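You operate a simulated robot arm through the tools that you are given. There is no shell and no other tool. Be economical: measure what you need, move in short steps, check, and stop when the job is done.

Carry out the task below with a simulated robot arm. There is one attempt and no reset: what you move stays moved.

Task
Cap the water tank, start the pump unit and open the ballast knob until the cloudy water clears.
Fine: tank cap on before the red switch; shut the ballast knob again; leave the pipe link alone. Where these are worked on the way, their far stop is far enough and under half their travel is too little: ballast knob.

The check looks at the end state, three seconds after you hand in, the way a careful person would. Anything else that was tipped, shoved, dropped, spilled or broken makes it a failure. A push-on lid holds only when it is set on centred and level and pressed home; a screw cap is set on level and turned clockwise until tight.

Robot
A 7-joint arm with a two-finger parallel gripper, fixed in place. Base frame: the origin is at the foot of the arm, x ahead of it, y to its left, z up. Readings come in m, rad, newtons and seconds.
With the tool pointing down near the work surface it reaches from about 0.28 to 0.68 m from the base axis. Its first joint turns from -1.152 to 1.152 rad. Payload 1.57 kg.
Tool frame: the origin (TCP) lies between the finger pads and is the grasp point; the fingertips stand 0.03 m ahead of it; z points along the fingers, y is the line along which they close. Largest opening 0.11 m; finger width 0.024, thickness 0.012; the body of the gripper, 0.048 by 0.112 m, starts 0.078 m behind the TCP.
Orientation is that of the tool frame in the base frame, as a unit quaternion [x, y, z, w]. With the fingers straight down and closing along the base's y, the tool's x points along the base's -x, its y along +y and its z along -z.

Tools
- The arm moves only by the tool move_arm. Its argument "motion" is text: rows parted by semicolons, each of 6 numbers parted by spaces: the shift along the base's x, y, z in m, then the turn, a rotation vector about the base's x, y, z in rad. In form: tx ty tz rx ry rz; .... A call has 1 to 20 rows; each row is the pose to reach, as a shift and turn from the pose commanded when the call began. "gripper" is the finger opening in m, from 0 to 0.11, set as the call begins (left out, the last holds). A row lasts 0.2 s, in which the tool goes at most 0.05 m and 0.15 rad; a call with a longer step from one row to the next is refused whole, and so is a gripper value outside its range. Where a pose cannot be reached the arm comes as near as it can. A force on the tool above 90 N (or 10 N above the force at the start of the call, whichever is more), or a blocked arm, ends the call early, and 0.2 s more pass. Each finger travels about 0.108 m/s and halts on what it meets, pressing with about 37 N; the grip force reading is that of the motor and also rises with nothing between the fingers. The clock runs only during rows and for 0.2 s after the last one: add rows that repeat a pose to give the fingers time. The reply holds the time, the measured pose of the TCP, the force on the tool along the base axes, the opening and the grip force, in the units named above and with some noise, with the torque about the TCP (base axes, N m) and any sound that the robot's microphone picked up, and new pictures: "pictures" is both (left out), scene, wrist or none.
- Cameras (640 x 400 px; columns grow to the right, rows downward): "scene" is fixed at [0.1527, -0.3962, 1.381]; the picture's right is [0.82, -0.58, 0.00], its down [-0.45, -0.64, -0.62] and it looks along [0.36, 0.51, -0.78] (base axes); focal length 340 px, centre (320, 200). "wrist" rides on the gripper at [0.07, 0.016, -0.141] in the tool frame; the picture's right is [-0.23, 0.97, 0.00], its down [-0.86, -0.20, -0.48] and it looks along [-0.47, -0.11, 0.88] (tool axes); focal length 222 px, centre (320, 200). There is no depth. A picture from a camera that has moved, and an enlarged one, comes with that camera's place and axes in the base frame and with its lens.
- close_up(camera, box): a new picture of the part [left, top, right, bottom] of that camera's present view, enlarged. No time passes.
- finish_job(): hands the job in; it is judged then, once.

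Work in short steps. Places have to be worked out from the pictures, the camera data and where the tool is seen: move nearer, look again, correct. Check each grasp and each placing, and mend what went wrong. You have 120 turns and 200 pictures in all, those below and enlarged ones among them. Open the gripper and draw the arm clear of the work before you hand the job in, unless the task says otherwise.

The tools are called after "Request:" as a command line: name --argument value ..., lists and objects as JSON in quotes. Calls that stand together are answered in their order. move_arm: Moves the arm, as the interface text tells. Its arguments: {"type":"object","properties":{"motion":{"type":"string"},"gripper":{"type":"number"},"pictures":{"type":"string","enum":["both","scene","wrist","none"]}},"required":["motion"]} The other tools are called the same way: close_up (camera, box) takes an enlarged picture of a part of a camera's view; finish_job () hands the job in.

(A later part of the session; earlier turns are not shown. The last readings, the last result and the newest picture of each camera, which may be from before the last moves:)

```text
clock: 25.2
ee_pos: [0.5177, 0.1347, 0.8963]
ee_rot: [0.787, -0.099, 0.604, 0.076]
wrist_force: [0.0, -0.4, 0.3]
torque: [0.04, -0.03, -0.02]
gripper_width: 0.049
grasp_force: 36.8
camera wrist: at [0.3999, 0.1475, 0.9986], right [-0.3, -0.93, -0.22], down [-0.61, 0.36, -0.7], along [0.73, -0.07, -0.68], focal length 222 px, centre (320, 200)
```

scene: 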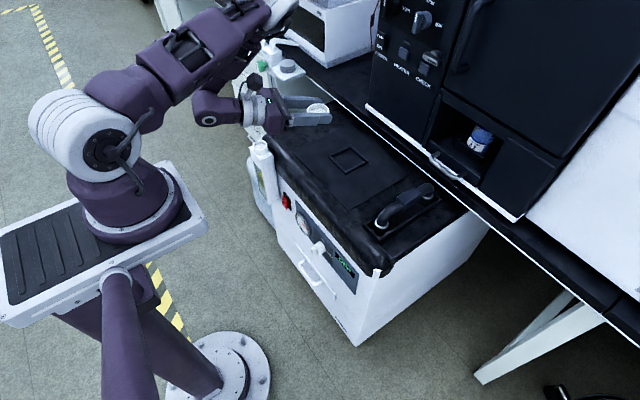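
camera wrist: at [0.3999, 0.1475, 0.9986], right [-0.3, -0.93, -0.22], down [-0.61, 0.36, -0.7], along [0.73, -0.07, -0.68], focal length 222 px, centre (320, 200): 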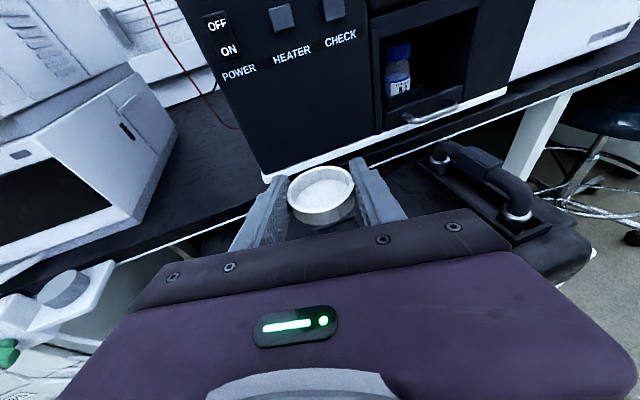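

Held. Now I roll back about the tool axis by −180° to turn the knob up.

Request:
move_arm --motion "0 0 0 -.1394 .0355 .0389;0 0 0 -.2787 .0711 .0777;0 0 0 -.4181 .1066 .1166;0 0 0 -.5575 .1422 .1555;0 0 0 -.6969 .1777 .1944;0 0 0 -.8362 .2132 .2332;0 0 0 -.9756 .2488 .2721;0 0 0 -1.1150 .2843 .3110;0 0 0 -1.2543 .3199 .3498;0 0 0 -1.3937 .3554 .3887;0 0 0 -1.5331 .3909 .4276;0 0 0 -1.6724 .4265 .4664;0 0 0 -1.8118 .4620 .5053;0 0 0 -1.9512 .4976 .5442;0 0 0 -2.0906 .5331 .5831;0 0 0 -2.2299 .5686 .6219;0 0 0 -2.3693 .6042 .6608;0 0 0 -2.5087 .6397 .6997;0 0 0 -2.6480 .6753 .7385;0 0 0 -2.7874 .7108 .7774" --pictures "none"

Request:
move_arm --motion "0 0 0 -.0758 .0193 .0211;0 0 0 -.1517 .0386 .0423;0 0 0 -.1517 .0386 .0423"

Request:
close_up --camera "scene" --box '[240, 80, 352, 150]'

```text
clock: 29.4
ee_pos: [0.5169, 0.1344, 0.8951]
ee_rot: [0.161, 0.778, -0.027, 0.606]
wrist_force: [-0.8, 0.2, -0.9]
torque: [0.01, -0.03, -0.01]
gripper_width: 0.0493
grasp_force: 37.0
```

```text
clock: 30.2
ee_pos: [0.5172, 0.1354, 0.8945]
ee_rot: [0.099, 0.788, -0.077, 0.602]
wrist_force: [-0.5, 0.1, -0.5]
torque: [0.02, -0.02, -0.03]
gripper_width: 0.0495
grasp_force: 37.4
camera wrist: at [0.3726, 0.1885, 0.8642], right [0.3, 0.93, 0.22], down [-0.28, -0.13, 0.95], along [0.91, -0.34, 0.22], focal length 222 px, centre (320, 200)
```

scene: 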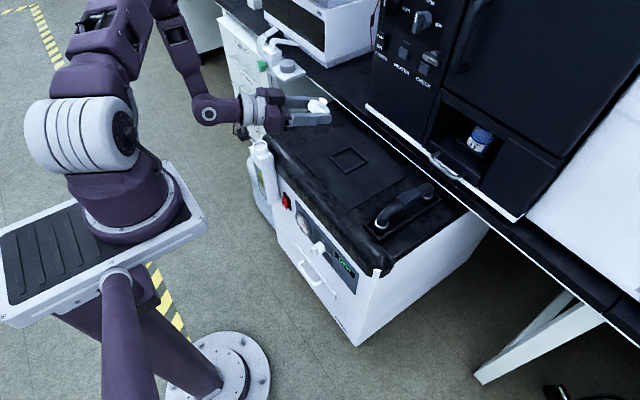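
wrist: 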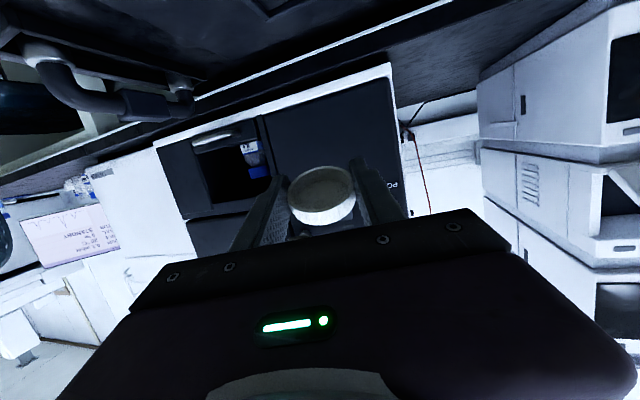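

```text
5.71 times, centred on (296, 115) of scene
camera zoom: at [0.1528, -0.3962, 1.381], right [0.82, -0.58, 0.0], down [-0.45, -0.64, -0.62], along [0.36, 0.51, -0.78], focal length 1944 px, centre (457, 686)
```

zoom: 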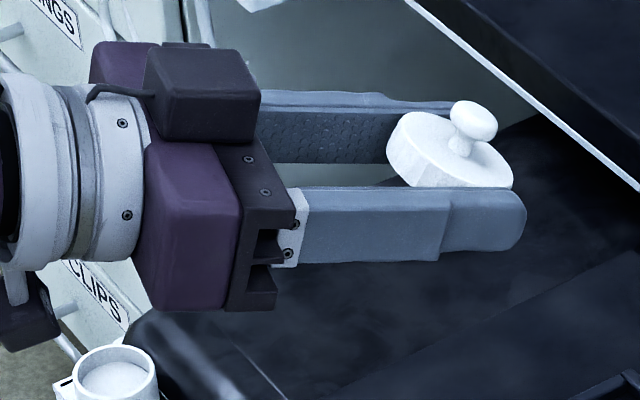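

The cap is knob-up, tilted forward ~30° in the grip, as planned. I lower over the pump top toward contact, checking near z≈0.74.

Request:
move_arm --motion "0.008 0 -0.04 0 0 0;0.008 0 -0.08 0 0 0;0.008 0 -0.12 0 0 0;0.008 0 -0.15 0 0 0;0.008 0 -0.15 0 0 0" --pictures "none"

Request:
close_up --camera "scene" --box '[230, 110, 358, 190]'

Request:
close_up --camera "wrist" --box '[0, 0, 640, 400]'

```text
clock: 31.4
ee_pos: [0.5251, 0.1349, 0.7441]
ee_rot: [0.098, 0.789, -0.075, 0.602]
wrist_force: [-0.7, 0.4, 0.2]
torque: [-0.01, 0.02, 0.01]
gripper_width: 0.0493
grasp_force: 37.1
```

```text
5.00 times, centred on (294, 150) of scene
camera zoom: at [0.1527, -0.3962, 1.381], right [0.82, -0.58, 0.0], down [-0.45, -0.64, -0.62], along [0.36, 0.51, -0.78], focal length 1701 px, centre (450, 450)
```

zoom: 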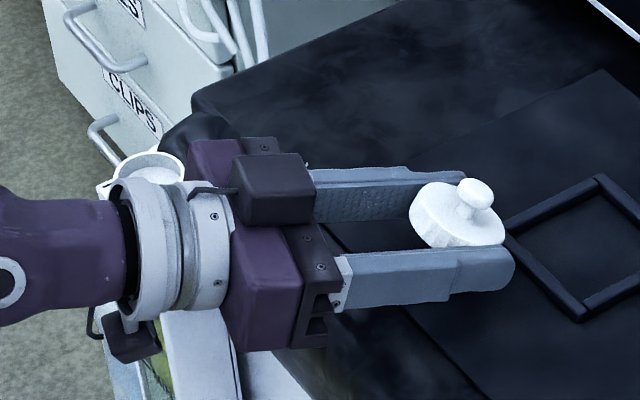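

```text
1.00 times, centred on (320, 200) of wrist (not enlarged: the box is as wide or as high as the picture)
camera zoom: at [0.3812, 0.1892, 0.7136], right [0.3, 0.93, 0.22], down [-0.28, -0.14, 0.95], along [0.91, -0.34, 0.22], focal length 222 px, centre (320, 200)
```

zoom: 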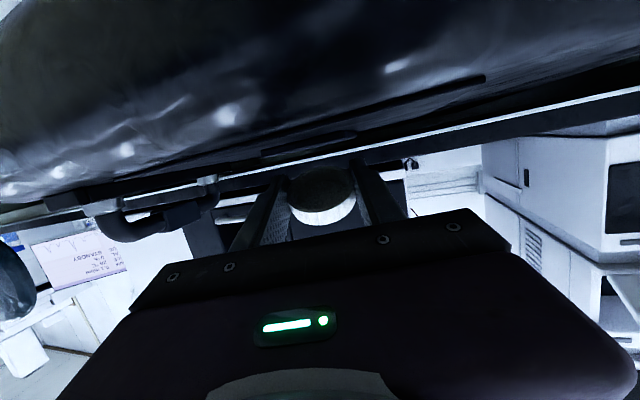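

Clear so far. Lower another ~2 cm in small steps watching force.

Request:
move_arm --motion "0 0 -0.006 0 0 0;0 0 -0.012 0 0 0;0 0 -0.016 0 0 0;0 0 -0.016 0 0 0" --pictures "none"

Request:
close_up --camera "scene" --box '[230, 110, 358, 190]'

```text
clock: 32.4
ee_pos: [0.5252, 0.136, 0.7299]
ee_rot: [0.099, 0.789, -0.076, 0.602]
wrist_force: [-0.1, -1.0, -0.6]
torque: [-0.01, 0.0, 0.0]
gripper_width: 0.0493
grasp_force: 36.8
```

```text
5.00 times, centred on (294, 150) of scene
camera zoom: at [0.1528, -0.3962, 1.381], right [0.82, -0.58, 0.0], down [-0.45, -0.64, -0.62], along [0.36, 0.51, -0.78], focal length 1701 px, centre (450, 450)
```

zoom: 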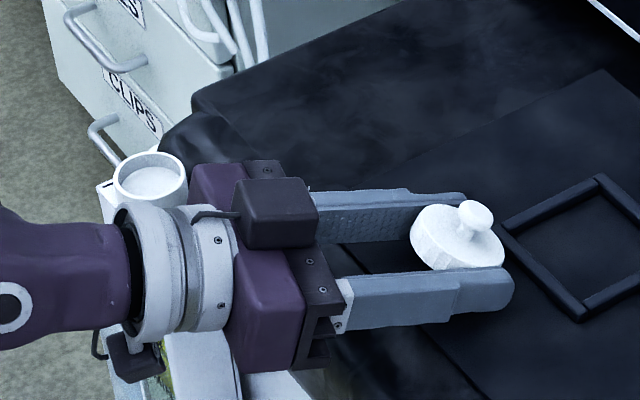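

Still free. Continue lowering gently.

Request:
move_arm --motion "0 0 -0.003 0 0 0;0 0 -0.006 0 0 0;0 0 -0.009 0 0 0;0 0 -0.009 0 0 0" --pictures "none"

Request:
close_up --camera "scene" --box '[230, 110, 358, 190]'

```text
clock: 33.4
ee_pos: [0.5268, 0.1364, 0.7223]
ee_rot: [0.099, 0.786, -0.076, 0.605]
wrist_force: [-14.4, 2.1, 32.4]
torque: [-0.5, -0.45, -0.32]
gripper_width: 0.0492
grasp_force: 37.2
```

```text
5.00 times, centred on (294, 150) of scene
camera zoom: at [0.1519, -0.3963, 1.381], right [0.82, -0.58, 0.0], down [-0.45, -0.64, -0.62], along [0.36, 0.51, -0.78], focal length 1701 px, centre (450, 450)
```

zoom: 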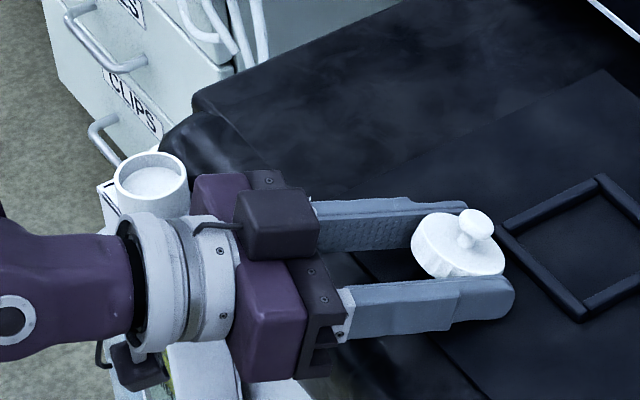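

Contact, with the torque small so it's the cap's front edge. I ease off 3 mm and open slowly to let it settle flat.

Request:
move_arm --motion "0 0 0.004 0 0 0;0 0 0.004 0 0 0;0 0 0.004 0 0 0;0 0 0.004 0 0 0" --gripper 0.09 --pictures "none"

Request:
close_up --camera "scene" --box '[230, 110, 358, 190]'

```text
clock: 34.4
ee_pos: [0.5261, 0.1358, 0.7236]
ee_rot: [0.099, 0.789, -0.076, 0.601]
wrist_force: [0.8, 0.2, -0.8]
torque: [0.02, -0.01, 0.01]
gripper_width: 0.09
grasp_force: 0.1
```

```text
5.00 times, centred on (294, 150) of scene
camera zoom: at [0.1527, -0.3962, 1.381], right [0.82, -0.58, 0.0], down [-0.45, -0.64, -0.62], along [0.36, 0.51, -0.78], focal length 1701 px, centre (450, 450)
```

zoom: 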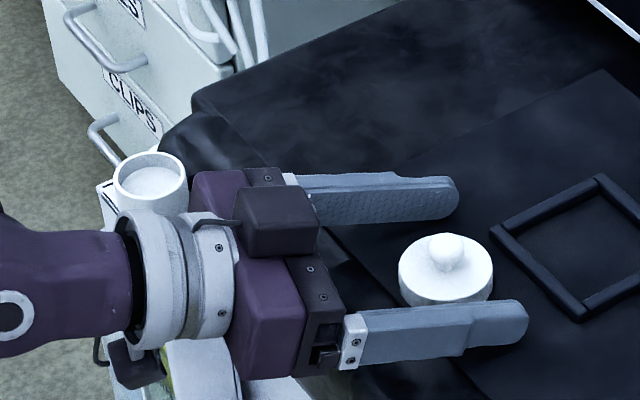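

The cap landed flat, knob up. I raise straight up and bring the tool back to pointing straight down.

Request:
move_arm --motion "0 0 0.045 0 0 0;0 0 0.09 0 0 0;0 0 0.13 0 0 0;0 0 0.14 .0181 .1442 .0237;0 0 0.14 .0362 .2884 .0473;0 0 0.14 .0543 .4327 .071;0 0 0.14 .0724 .5769 .0947;0 0 0.14 .0906 .7211 .1183;0 0 0.14 .1087 .8653 .142;0 0 0.14 .1268 1.0096 .1657;0 0 0.14 .1449 1.1538 .1893;0 0 0.14 .163 1.298 .213;0 0 0.14 .163 1.298 .213"

Request:
close_up --camera "scene" --box '[270, 130, 350, 180]'

Request:
close_up --camera "wrist" --box '[240, 60, 400, 180]'

```text
clock: 37.2
ee_pos: [0.525, 0.1357, 0.8636]
ee_rot: [0.0, 1.0, -0.001, -0.002]
wrist_force: [0.5, 0.0, -0.2]
torque: [0.02, -0.01, 0.02]
gripper_width: 0.0898
grasp_force: 0.1
camera wrist: at [0.4577, 0.151, 1.0048], right [0.23, 0.97, 0.0], down [0.86, -0.2, 0.48], along [0.46, -0.11, -0.88], focal length 222 px, centre (320, 200)
```

scene: 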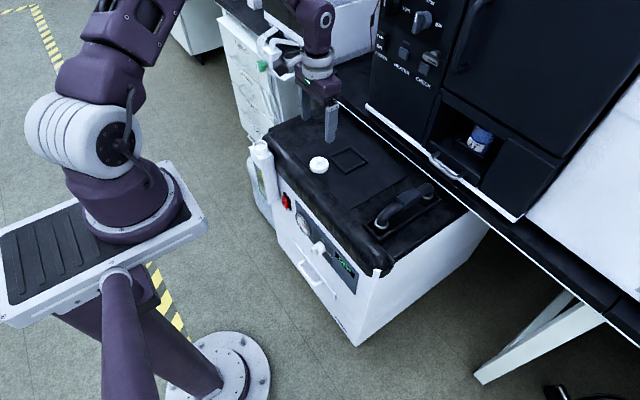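
wrist: 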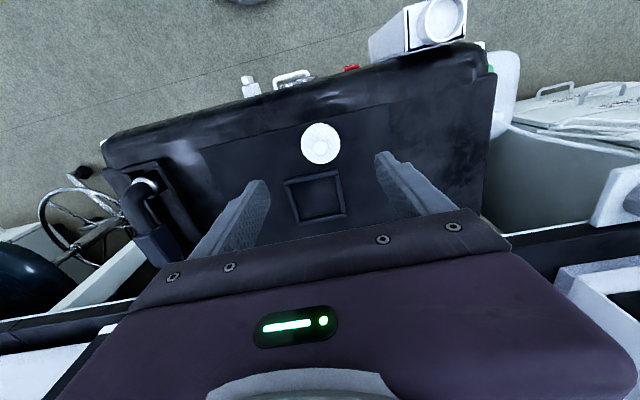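

```text
8.00 times, centred on (310, 155) of scene
camera zoom: at [0.1527, -0.3962, 1.381], right [0.82, -0.58, 0.0], down [-0.45, -0.64, -0.62], along [0.36, 0.51, -0.78], focal length 2722 px, centre (400, 560)
```

zoom: 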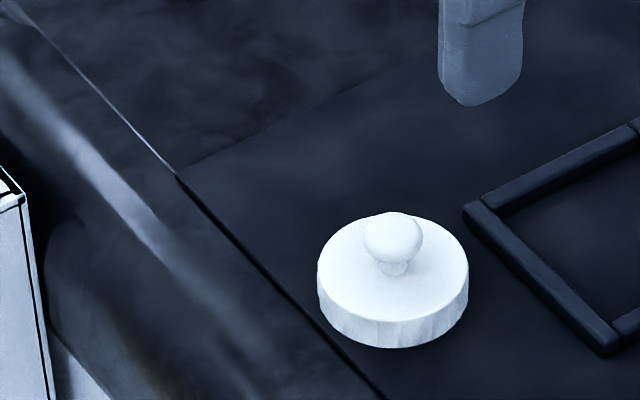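

```text
3.33 times, centred on (320, 120) of wrist
camera zoom: at [0.4577, 0.151, 1.0048], right [0.23, 0.97, 0.0], down [0.86, -0.2, 0.48], along [0.46, -0.11, -0.88], focal length 740 px, centre (320, 467)
```

zoom: 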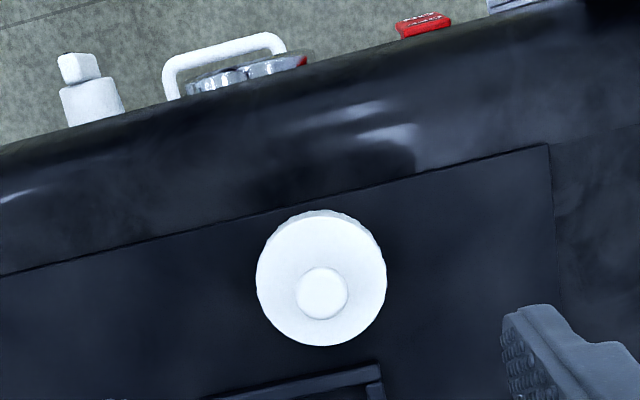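

Cap centre is about (0.528, 0.136). I'll grip it by the rim from above: descend with 9 cm opening to tips ≈0.703.

Request:
move_arm --motion "0.002 0 -0.04 0 0 0;0.003 0 -0.08 0 0 0;0.003 0 -0.1 0 0 0;0.003 0 -0.1 0 0 0" --gripper 0.09 --pictures "none"

Request:
close_up --camera "wrist" --box '[220, 100, 420, 225]'

Request:
close_up --camera "scene" --box '[270, 130, 366, 190]'

```text
clock: 38.2
ee_pos: [0.5292, 0.1362, 0.7641]
ee_rot: [0.0, 1.0, 0.0, -0.002]
wrist_force: [0.0, -0.5, 0.5]
torque: [0.0, 0.01, -0.01]
gripper_width: 0.09
grasp_force: 0.1
```

```text
3.20 times, centred on (320, 162) of wrist
camera zoom: at [0.4609, 0.1505, 0.9045], right [0.23, 0.97, 0.0], down [0.86, -0.2, 0.48], along [0.46, -0.11, -0.88], focal length 711 px, centre (320, 320)
```

zoom: 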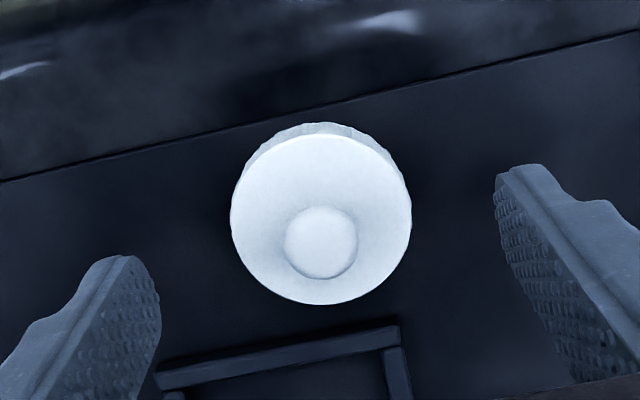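

```text
6.67 times, centred on (318, 160) of scene
camera zoom: at [0.1527, -0.3962, 1.381], right [0.82, -0.58, 0.0], down [-0.45, -0.64, -0.62], along [0.36, 0.51, -0.78], focal length 2268 px, centre (333, 467)
```

zoom: 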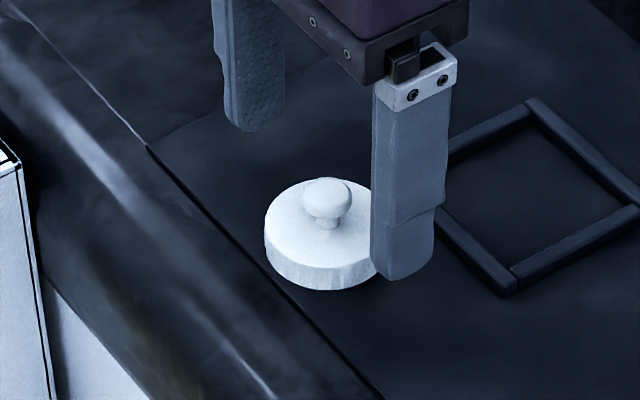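

Well aligned. I descend 3.1 cm and close on the rim.

Request:
move_arm --motion "-0.001 -0.001 -0.015 0 0 0;-0.001 -0.001 -0.025 0 0 0;-0.001 -0.001 -0.031 0 0 0;-0.001 -0.001 -0.031 0 0 0" --pictures "none"

Request:
move_arm --motion "0 0 0 0 0 0;0 0 0 0 0 0;0 0 0 0 0 0;0 0 0 0 0 0" --gripper 0.03 --pictures "none"

Request:
close_up --camera "wrist" --box '[220, 100, 420, 225]'

Request:
close_up --camera "scene" --box '[270, 130, 366, 190]'

```text
clock: 39.2
ee_pos: [0.5264, 0.1352, 0.7335]
ee_rot: [0.0, 1.0, 0.0, -0.001]
wrist_force: [0.3, -0.8, 0.5]
torque: [0.04, 0.03, 0.04]
gripper_width: 0.09
grasp_force: 0.0
```

```text
clock: 40.2
ee_pos: [0.5261, 0.1353, 0.7332]
ee_rot: [0.001, 1.0, 0.0, -0.001]
wrist_force: [0.0, -0.1, 0.0]
torque: [0.01, -0.01, -0.03]
gripper_width: 0.0498
grasp_force: 36.6
```

```text
3.20 times, centred on (320, 162) of wrist
camera zoom: at [0.4593, 0.1502, 0.8741], right [0.23, 0.97, 0.0], down [0.86, -0.2, 0.48], along [0.46, -0.11, -0.88], focal length 711 px, centre (320, 320)
```

zoom: 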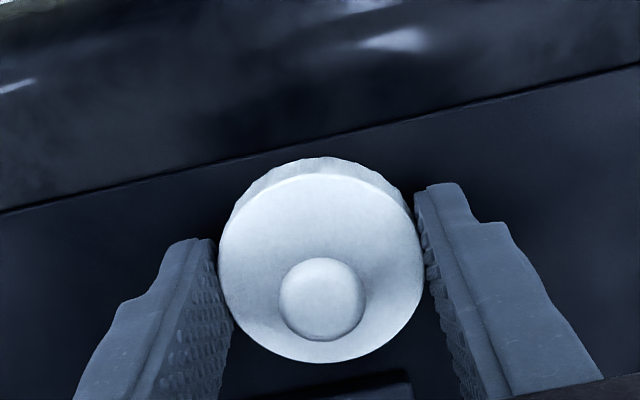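

```text
6.67 times, centred on (318, 160) of scene
camera zoom: at [0.1528, -0.3962, 1.381], right [0.82, -0.58, 0.0], down [-0.45, -0.64, -0.62], along [0.36, 0.51, -0.78], focal length 2268 px, centre (333, 467)
```

zoom: 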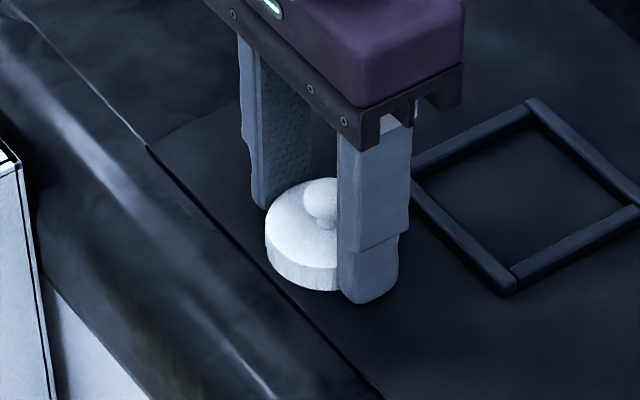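

Gripped at 50 mm. Lift and move to (0.49, 0.285, 0.85) so the camera sits nearly above the tank mouth for a precise measurement.

Request:
move_arm --motion "0 0 0.03 0 0 0;0 0 0.07 0 0 0;0 0 0.115 0 0 0;-0.01 0.045 0.115 0 0 0;-0.02 0.09 0.115 0 0 0;-0.03 0.13 0.115 0 0 0;-0.036 0.15 0.115 0 0 0;-0.036 0.15 0.115 0 0 0"

Request:
close_up --camera "wrist" --box '[240, 20, 400, 145]'

Request:
close_up --camera "scene" --box '[230, 90, 326, 150]'

```text
clock: 42.0
ee_pos: [0.4906, 0.2843, 0.8482]
ee_rot: [-0.001, 1.0, 0.0, -0.001]
wrist_force: [0.5, 0.6, -1.0]
torque: [0.02, -0.01, 0.03]
gripper_width: 0.0495
grasp_force: 36.7
camera wrist: at [0.423, 0.2992, 0.9891], right [0.23, 0.97, 0.0], down [0.86, -0.2, 0.48], along [0.46, -0.11, -0.88], focal length 222 px, centre (320, 200)
```

scene: 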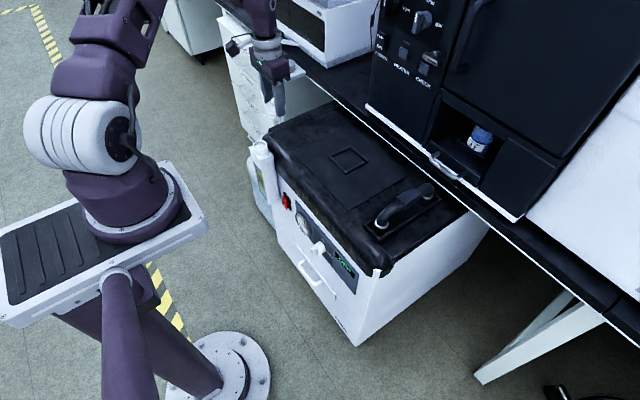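
wrist: 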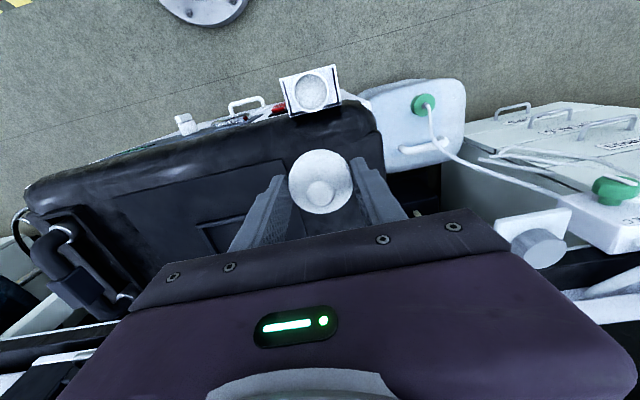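

```text
3.20 times, centred on (320, 82) of wrist
camera zoom: at [0.423, 0.2992, 0.9891], right [0.23, 0.97, 0.0], down [0.86, -0.2, 0.48], along [0.46, -0.11, -0.88], focal length 711 px, centre (320, 576)
```

zoom: 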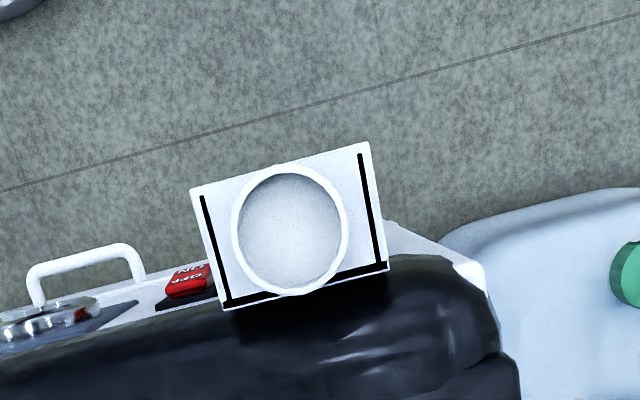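

```text
6.67 times, centred on (278, 120) of scene
camera zoom: at [0.1528, -0.3962, 1.381], right [0.82, -0.58, 0.0], down [-0.45, -0.64, -0.62], along [0.36, 0.51, -0.78], focal length 2268 px, centre (600, 733)
```

zoom: 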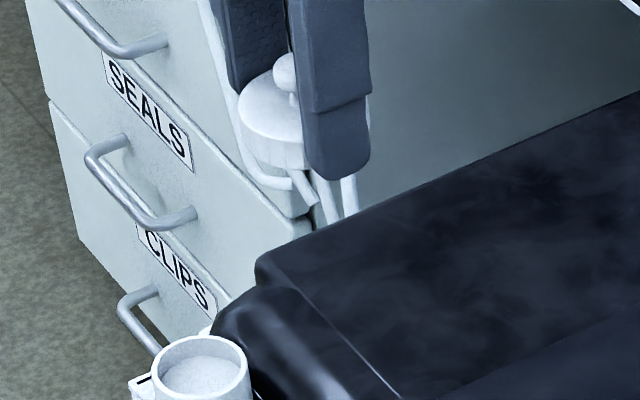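

Measured in the same picture: tank mouth lies (−0.060, +0.0036) from the held cap. I move over it and down to about 2 cm above the neck.

Request:
move_arm --motion "-0.02 0.001 0 0 0 0;-0.045 0.003 0 0 0 0;-0.06 0.0036 0 0 0 0;-0.06 0.0036 -0.03 0 0 0;-0.06 0.0036 -0.06 0 0 0;-0.06 0.0036 -0.06 0 0 0"

Request:
close_up --camera "scene" --box '[222, 110, 318, 170]'

Request:
close_up --camera "wrist" --box '[240, 90, 400, 215]'

```text
clock: 43.4
ee_pos: [0.4306, 0.2888, 0.7878]
ee_rot: [0.0, 1.0, 0.0, -0.001]
wrist_force: [0.9, -0.3, -0.2]
torque: [0.01, -0.02, -0.02]
gripper_width: 0.0499
grasp_force: 36.9
camera wrist: at [0.3635, 0.3036, 0.9288], right [0.23, 0.97, 0.0], down [0.86, -0.2, 0.48], along [0.46, -0.11, -0.88], focal length 222 px, centre (320, 200)
```

scene: 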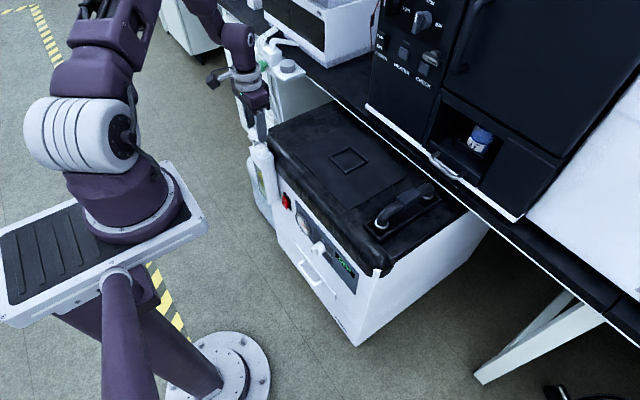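
wrist: 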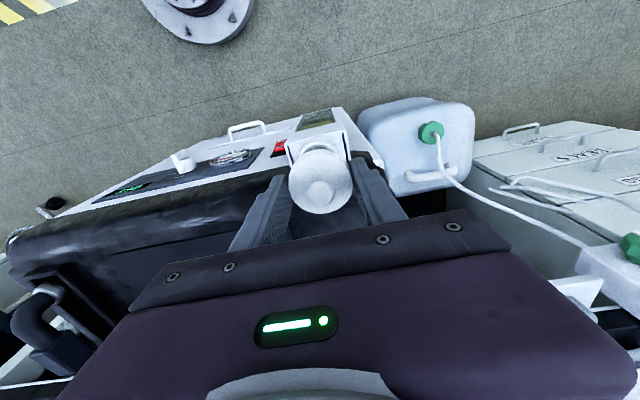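

```text
6.67 times, centred on (270, 140) of scene
camera zoom: at [0.1528, -0.3962, 1.381], right [0.82, -0.58, 0.0], down [-0.45, -0.64, -0.62], along [0.36, 0.51, -0.78], focal length 2268 px, centre (653, 600)
```

zoom: 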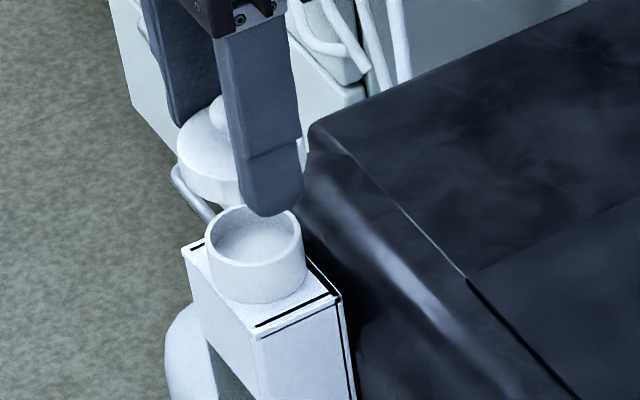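

```text
3.20 times, centred on (320, 152) of wrist
camera zoom: at [0.3635, 0.3036, 0.9288], right [0.23, 0.97, 0.0], down [0.86, -0.2, 0.48], along [0.46, -0.11, -0.88], focal length 711 px, centre (320, 352)
```

zoom: 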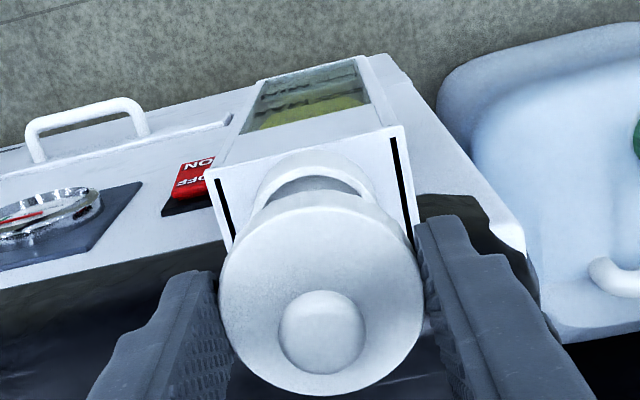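

The lateral alignment is close but the mouth height is uncertain (0.70–0.73). I take a second parallax view from a shifted pose to pin the mouth's position.

Request:
move_arm --motion "0 0 0.03 0 0 0;0 0 0.06 0 0 0;0.02 -0.04 0.06 0 0 0;0.04 -0.08 0.06 0 0 0;0.06 -0.12 0.06 0 0 0;0.06 -0.12 0.06 0 0 0;0.06 -0.12 0.06 0 0 0" --pictures "none"

Request:
close_up --camera "wrist" --box '[360, 0, 520, 125]'

Request:
close_up --camera "scene" --box '[230, 120, 310, 170]'

```text
clock: 45.0
ee_pos: [0.4906, 0.1659, 0.8481]
ee_rot: [0.0, 1.0, 0.0, -0.001]
wrist_force: [-0.5, -0.6, -0.6]
torque: [0.0, 0.0, 0.0]
gripper_width: 0.0496
grasp_force: 37.2
```

```text
3.20 times, centred on (440, 62) of wrist
camera zoom: at [0.423, 0.1825, 0.9885], right [0.23, 0.97, 0.0], down [0.86, -0.2, 0.48], along [0.46, -0.11, -0.88], focal length 711 px, centre (-64, 640)
```

zoom: 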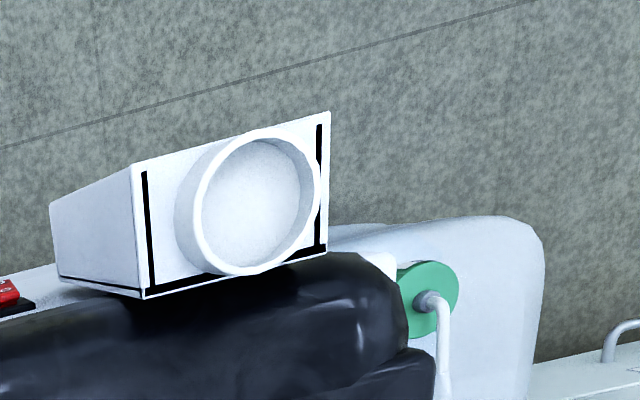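

```text
8.00 times, centred on (270, 145) of scene
camera zoom: at [0.1527, -0.3962, 1.381], right [0.82, -0.58, 0.0], down [-0.45, -0.64, -0.62], along [0.36, 0.51, -0.78], focal length 2722 px, centre (720, 640)
```

zoom: 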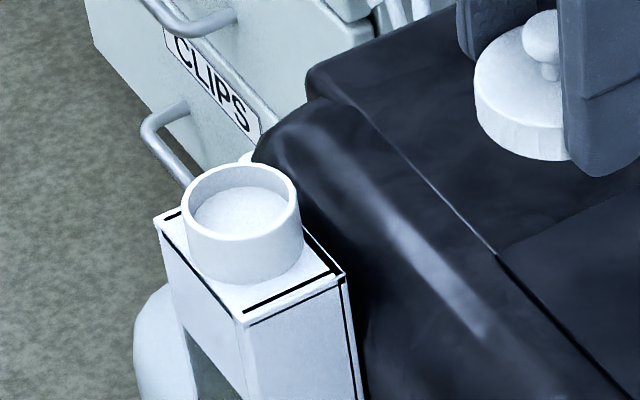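

Parallax gives mouth z≈0.7215 and confirms the hover position to within 1 mm. I return there and lower to just above contact.

Request:
move_arm --motion "-0.02 0.04 0 0 0 0;-0.04 0.08 0 0 0 0;-0.06 0.1197 0 0 0 0;-0.06 0.1197 -0.03 0 0 0;-0.06 0.1197 -0.06 0 0 0;-0.06 0.1197 -0.08 0 0 0;-0.06 0.1197 -0.08 0 0 0" --pictures "none"

Request:
close_up --camera "scene" --box '[230, 115, 310, 165]'

Request:
close_up --camera "wrist" --box '[240, 90, 400, 215]'

```text
clock: 46.6
ee_pos: [0.4315, 0.2873, 0.7665]
ee_rot: [-0.001, 1.0, 0.0, -0.001]
wrist_force: [0.5, 0.7, -0.5]
torque: [0.0, -0.02, -0.01]
gripper_width: 0.0496
grasp_force: 36.7
```

```text
8.00 times, centred on (270, 140) of scene
camera zoom: at [0.1528, -0.3962, 1.381], right [0.82, -0.58, 0.0], down [-0.45, -0.64, -0.62], along [0.36, 0.51, -0.78], focal length 2722 px, centre (720, 680)
```

zoom: 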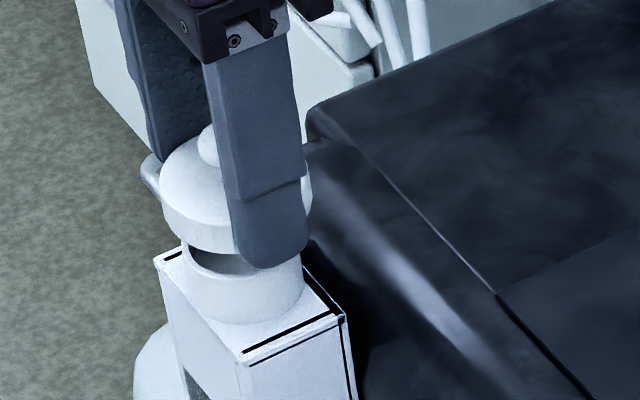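

```text
3.20 times, centred on (320, 152) of wrist
camera zoom: at [0.3634, 0.3032, 0.9075], right [0.23, 0.97, 0.0], down [0.86, -0.2, 0.48], along [0.46, -0.11, -0.88], focal length 711 px, centre (320, 352)
```

zoom: 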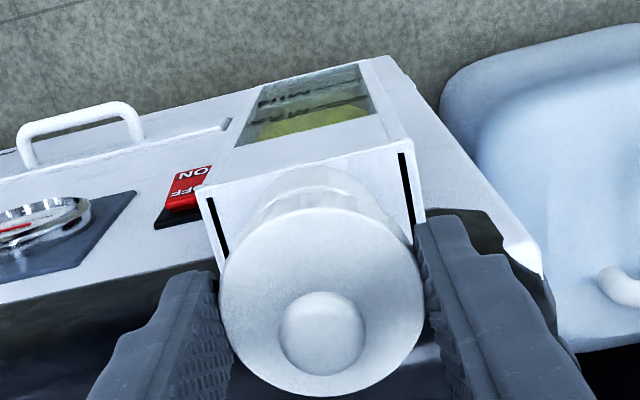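

Aligned in both views. I lower in small steps watching for contact.

Request:
move_arm --motion "0 0 -0.004 0 0 0;0 0 -0.008 0 0 0;0 0 -0.011 0 0 0;0 0 -0.011 0 0 0" --pictures "none"

Request:
close_up --camera "scene" --box '[230, 115, 310, 165]'

```text
clock: 47.6
ee_pos: [0.4311, 0.2881, 0.7573]
ee_rot: [0.0, 1.0, 0.0, -0.002]
wrist_force: [0.4, 0.6, -1.0]
torque: [-0.02, -0.02, 0.01]
gripper_width: 0.0496
grasp_force: 37.1
```

```text
8.00 times, centred on (270, 140) of scene
camera zoom: at [0.1528, -0.3962, 1.381], right [0.82, -0.58, 0.0], down [-0.45, -0.64, -0.62], along [0.36, 0.51, -0.78], focal length 2722 px, centre (720, 680)
```

zoom: 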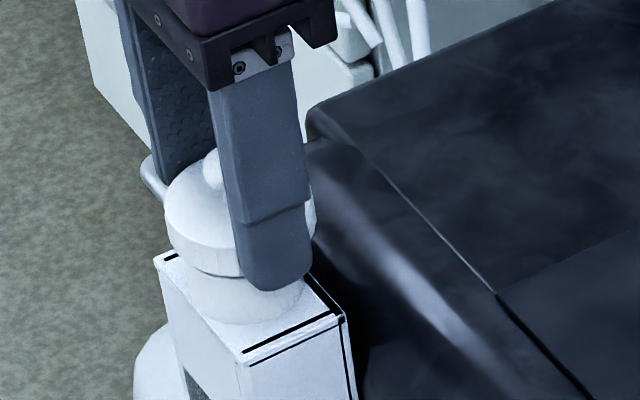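

No contact yet. Continue 3 mm steps.

Request:
move_arm --motion "0 0 -0.0015 0 0 0;0 0 -0.003 0 0 0;0 0 -0.003 0 0 0" --pictures "none"

Request:
close_up --camera "scene" --box '[230, 115, 310, 165]'

```text
clock: 48.4
ee_pos: [0.4319, 0.2876, 0.7545]
ee_rot: [0.0, 1.0, 0.0, 0.0]
wrist_force: [0.3, -0.9, 0.2]
torque: [-0.02, -0.01, -0.02]
gripper_width: 0.0493
grasp_force: 37.3
```

```text
8.00 times, centred on (270, 140) of scene
camera zoom: at [0.1528, -0.3962, 1.381], right [0.82, -0.58, 0.0], down [-0.45, -0.64, -0.62], along [0.36, 0.51, -0.78], focal length 2722 px, centre (720, 680)
```

zoom: 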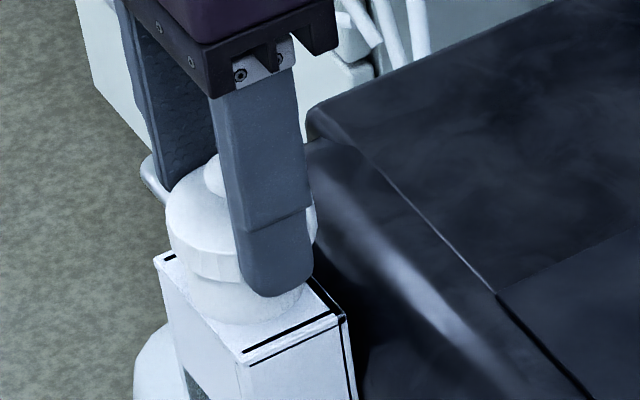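

Still no force; the skirt may already be passing over the neck. Continue.

Request:
move_arm --motion "0 0 -0.0015 0 0 0;0 0 -0.003 0 0 0;0 0 -0.0045 0 0 0;0 0 -0.0045 0 0 0" --pictures "none"

Request:
close_up --camera "scene" --box '[230, 115, 310, 165]'

```text
clock: 49.4
ee_pos: [0.431, 0.2881, 0.7497]
ee_rot: [0.0, 1.0, 0.001, -0.001]
wrist_force: [-1.2, -0.1, -0.8]
torque: [-0.04, 0.06, 0.01]
gripper_width: 0.0498
grasp_force: 37.0
```

```text
8.00 times, centred on (270, 140) of scene
camera zoom: at [0.1527, -0.3962, 1.381], right [0.82, -0.58, 0.0], down [-0.45, -0.64, -0.62], along [0.36, 0.51, -0.78], focal length 2722 px, centre (720, 680)
```

zoom: 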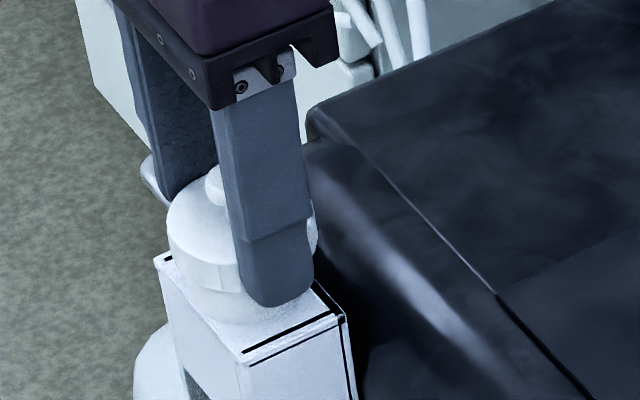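

Skirt is sliding over the neck freely. Keep lowering toward seating.

Request:
move_arm --motion "0 0 -0.002 0 0 0;0 0 -0.004 0 0 0;0 0 -0.006 0 0 0;0 0 -0.006 0 0 0" --pictures "none"

Request:
close_up --camera "scene" --box '[230, 115, 310, 165]'

```text
clock: 50.4
ee_pos: [0.4305, 0.2869, 0.7439]
ee_rot: [0.0, 1.0, 0.0, -0.001]
wrist_force: [-6.4, 0.5, -0.8]
torque: [0.04, 0.16, -0.01]
gripper_width: 0.0498
grasp_force: 36.8
```

```text
8.00 times, centred on (270, 140) of scene
camera zoom: at [0.1526, -0.3962, 1.381], right [0.82, -0.58, 0.0], down [-0.45, -0.64, -0.62], along [0.36, 0.51, -0.78], focal length 2722 px, centre (720, 680)
```

zoom: 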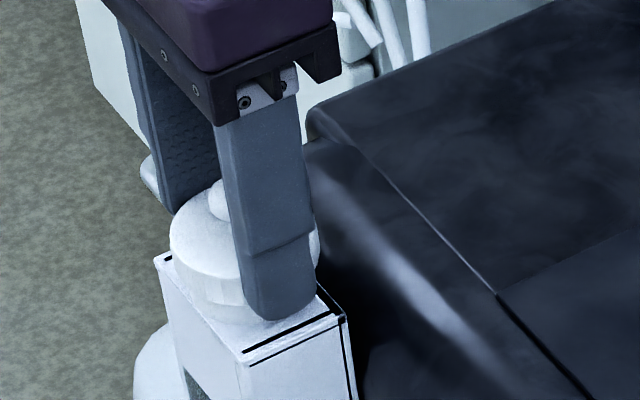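

A −6 N x force suggests the cap needs to go ~1 mm toward −x. I ease x by −1 mm and lower further.

Request:
move_arm --motion "-0.001 0 0 0 0 0;-0.001 0 -0.002 0 0 0;-0.001 0 -0.004 0 0 0;-0.001 0 -0.004 0 0 0" --pictures "none"

Request:
close_up --camera "wrist" --box '[240, 90, 400, 215]'

```text
clock: 51.4
ee_pos: [0.4293, 0.2861, 0.7392]
ee_rot: [0.0, 1.0, -0.001, -0.002]
wrist_force: [-16.2, -9.8, 37.1]
torque: [-0.33, 0.29, -0.16]
gripper_width: 0.0499
grasp_force: 37.2
heard: snap
```

```text
3.20 times, centred on (320, 152) of wrist
camera zoom: at [0.3617, 0.3025, 0.881], right [0.23, 0.97, 0.0], down [0.86, -0.2, 0.48], along [0.46, -0.11, -0.88], focal length 711 px, centre (320, 352)
```

zoom: 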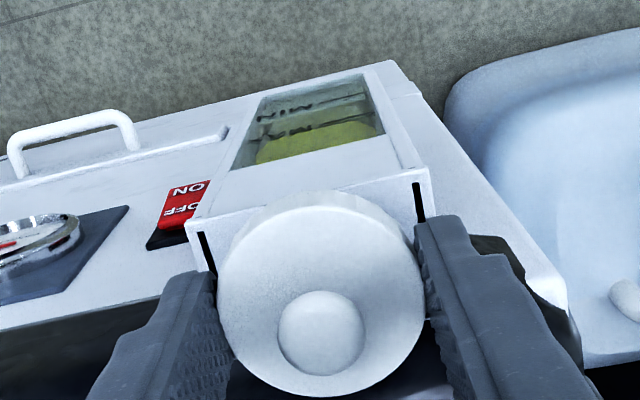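

A snap: the lid is pressed home. I ease off, open slightly more than the cap and rise to inspect.

Request:
move_arm --motion "0 0 0.001 0 0 0;0 0 0.001 0 0 0;0 0 0.001 0 0 0" --gripper 0.07 --pictures "none"

Request:
move_arm --motion "0 0 0.04 0 0 0;0 0 0.08 0 0 0;0 -0.02 0.12 0 0 0;0 -0.04 0.14 0 0 0;0 -0.04 0.14 0 0 0" --pictures "both"

Request:
close_up --camera "scene" --box '[230, 125, 310, 175]'

Request:
close_up --camera "wrist" --box '[170, 50, 370, 175]'

```text
clock: 52.2
ee_pos: [0.4288, 0.2875, 0.7397]
ee_rot: [0.0, 1.0, 0.0, -0.001]
wrist_force: [0.1, 0.0, 0.2]
torque: [-0.01, 0.03, 0.02]
gripper_width: 0.0698
grasp_force: 0.0
```

```text
clock: 53.4
ee_pos: [0.4295, 0.2474, 0.8805]
ee_rot: [0.0, 1.0, -0.001, 0.0]
wrist_force: [0.4, 0.3, -0.1]
torque: [-0.04, 0.0, 0.01]
gripper_width: 0.07
grasp_force: 0.1
camera wrist: at [0.362, 0.2631, 1.0218], right [0.23, 0.97, 0.0], down [0.86, -0.2, 0.48], along [0.46, -0.11, -0.88], focal length 222 px, centre (320, 200)
```

scene: 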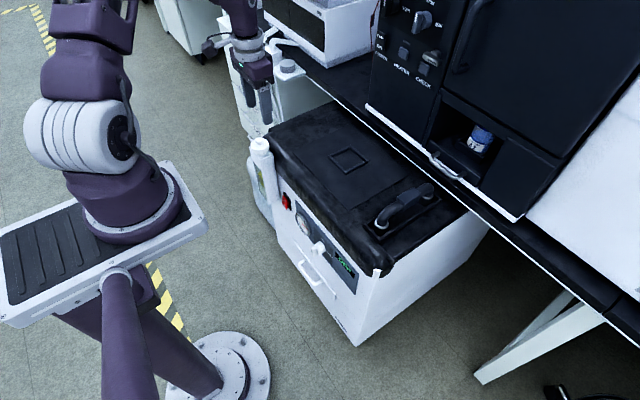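
wrist: 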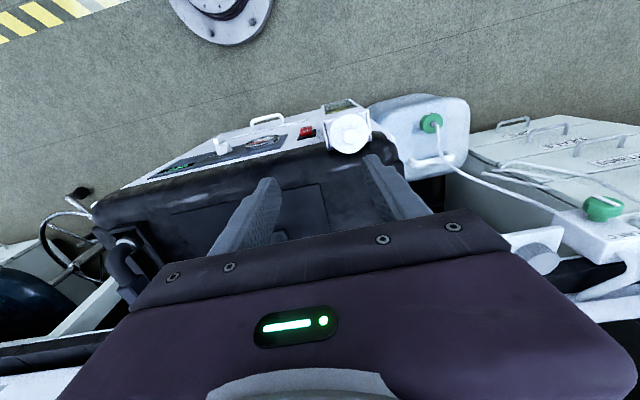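

```text
8.00 times, centred on (270, 150) of scene
camera zoom: at [0.1527, -0.3962, 1.381], right [0.82, -0.58, 0.0], down [-0.45, -0.64, -0.62], along [0.36, 0.51, -0.78], focal length 2722 px, centre (720, 600)
```

zoom: 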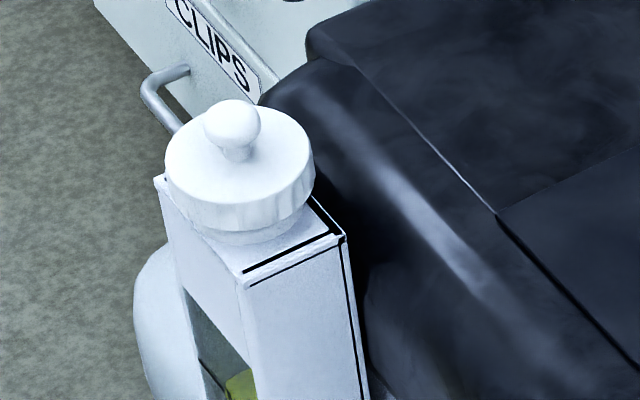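

```text
3.20 times, centred on (270, 112) of wrist
camera zoom: at [0.362, 0.2631, 1.0218], right [0.23, 0.97, 0.0], down [0.86, -0.2, 0.48], along [0.46, -0.11, -0.88], focal length 711 px, centre (480, 480)
```

zoom: 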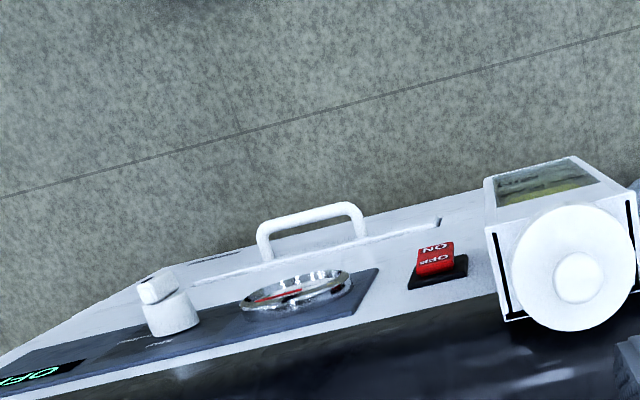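

Cap is on level and seated. Next the panel: switch ≈(0.444, 0.210, 0.55), knob ≈(0.42, 0.018, 0.535). I retract to x≈0.33, close the fingers and pitch the tool toward horizontal, still high.

Request:
move_arm --motion "-0.03 -0.03 0 0 0 0;-0.06 -0.06 0 0 0 0;-0.09 -0.09 0 0 0 0;-0.1 -0.12 0 0 -0.14 0;-0.1 -0.13 0 0 -0.28 0;-0.1 -0.13 0 0 -0.42 0;-0.1 -0.13 0 0 -0.56 0;-0.1 -0.13 0 0 -0.7 0;-0.1 -0.13 0 0 -0.84 0;-0.1 -0.13 0 0 -0.98 0;-0.1 -0.13 0 0 -1.12 0;-0.1 -0.13 0 0 -1.26 0;-0.1 -0.13 0 0 -1.4 0;-0.1 -0.13 0 0 -1.4 0" --gripper 0.0

```text
clock: 56.4
ee_pos: [0.3618, 0.1212, 0.8784]
ee_rot: [0.001, 0.766, -0.001, 0.643]
wrist_force: [-0.5, 0.0, -0.2]
torque: [0.02, 0.0, -0.02]
gripper_width: 0.0
grasp_force: 20.8
out of reach, approached as far as the arm can: row 5, 6, 7, 8, 9, 10, 11, 12, 13, 14
camera wrist: at [0.2124, 0.137, 0.8331], right [0.04, 0.97, 0.22], down [-0.32, -0.2, 0.93], along [0.94, -0.11, 0.31], focal length 222 px, centre (320, 200)
```

scene: 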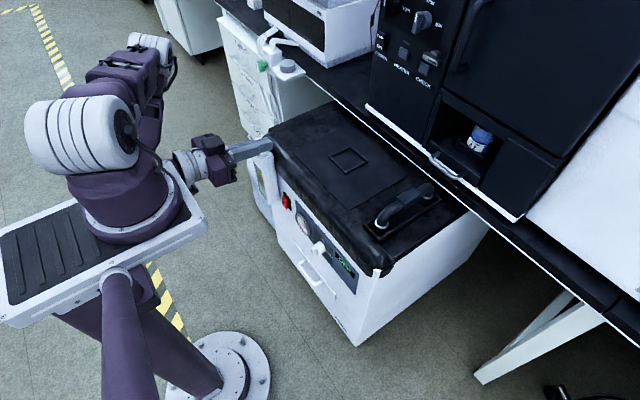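
wrist: 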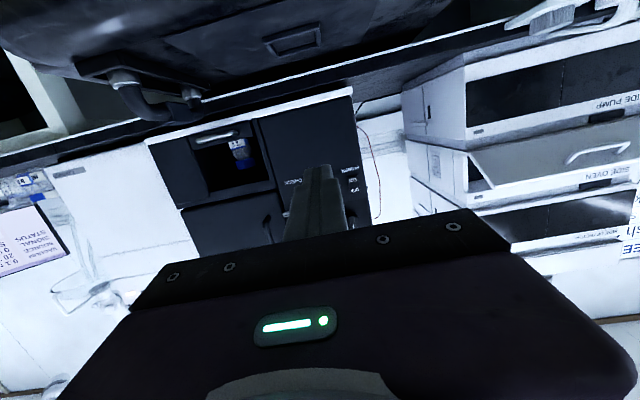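

Fully horizontal this near is at the reach edge, so I'll use about 45° down-forward, which also makes the camera look at the panel. I pitch back +0.6 rad and lower.

Request:
move_arm --motion "0 0 0 0 0.15 0;0 0 -0.03 0 0.3 0;0 0 -0.06 0 0.45 0;-0.01 0 -0.1 0 0.6 0;-0.01 0 -0.14 0 0.6 0;-0.01 0 -0.17 0 0.6 0;-0.01 0 -0.17 0 0.6 0"

Request:
close_up --camera "wrist" --box '[100, 0, 540, 220]'

```text
clock: 58.0
ee_pos: [0.3528, 0.121, 0.7078]
ee_rot: [0.0, 0.921, 0.0, 0.389]
wrist_force: [0.0, -1.2, 0.3]
torque: [-0.02, 0.02, 0.01]
gripper_width: 0.0
grasp_force: 22.2
camera wrist: at [0.2048, 0.1365, 0.7558], right [0.16, 0.97, 0.16], down [0.25, -0.2, 0.95], along [0.95, -0.11, -0.28], focal length 222 px, centre (320, 200)
```

scene: 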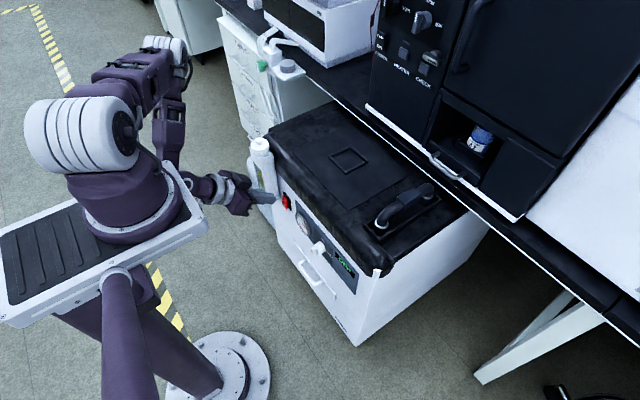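
wrist: 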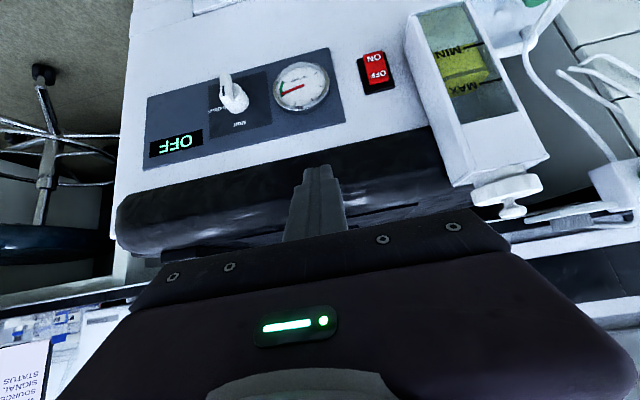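

```text
1.45 times, centred on (320, 110) of wrist
camera zoom: at [0.2048, 0.1365, 0.7558], right [0.16, 0.97, 0.16], down [0.25, -0.2, 0.95], along [0.95, -0.11, -0.28], focal length 323 px, centre (320, 331)
```

zoom: 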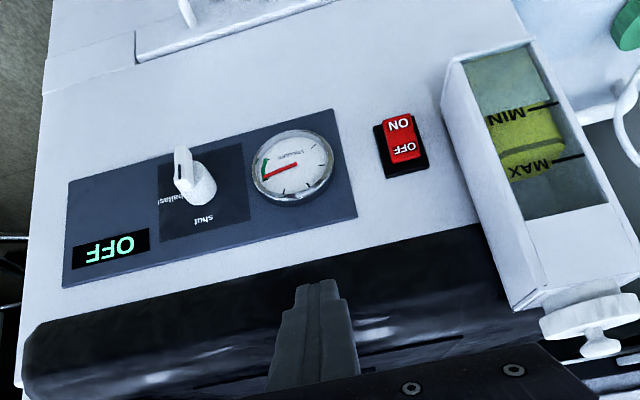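

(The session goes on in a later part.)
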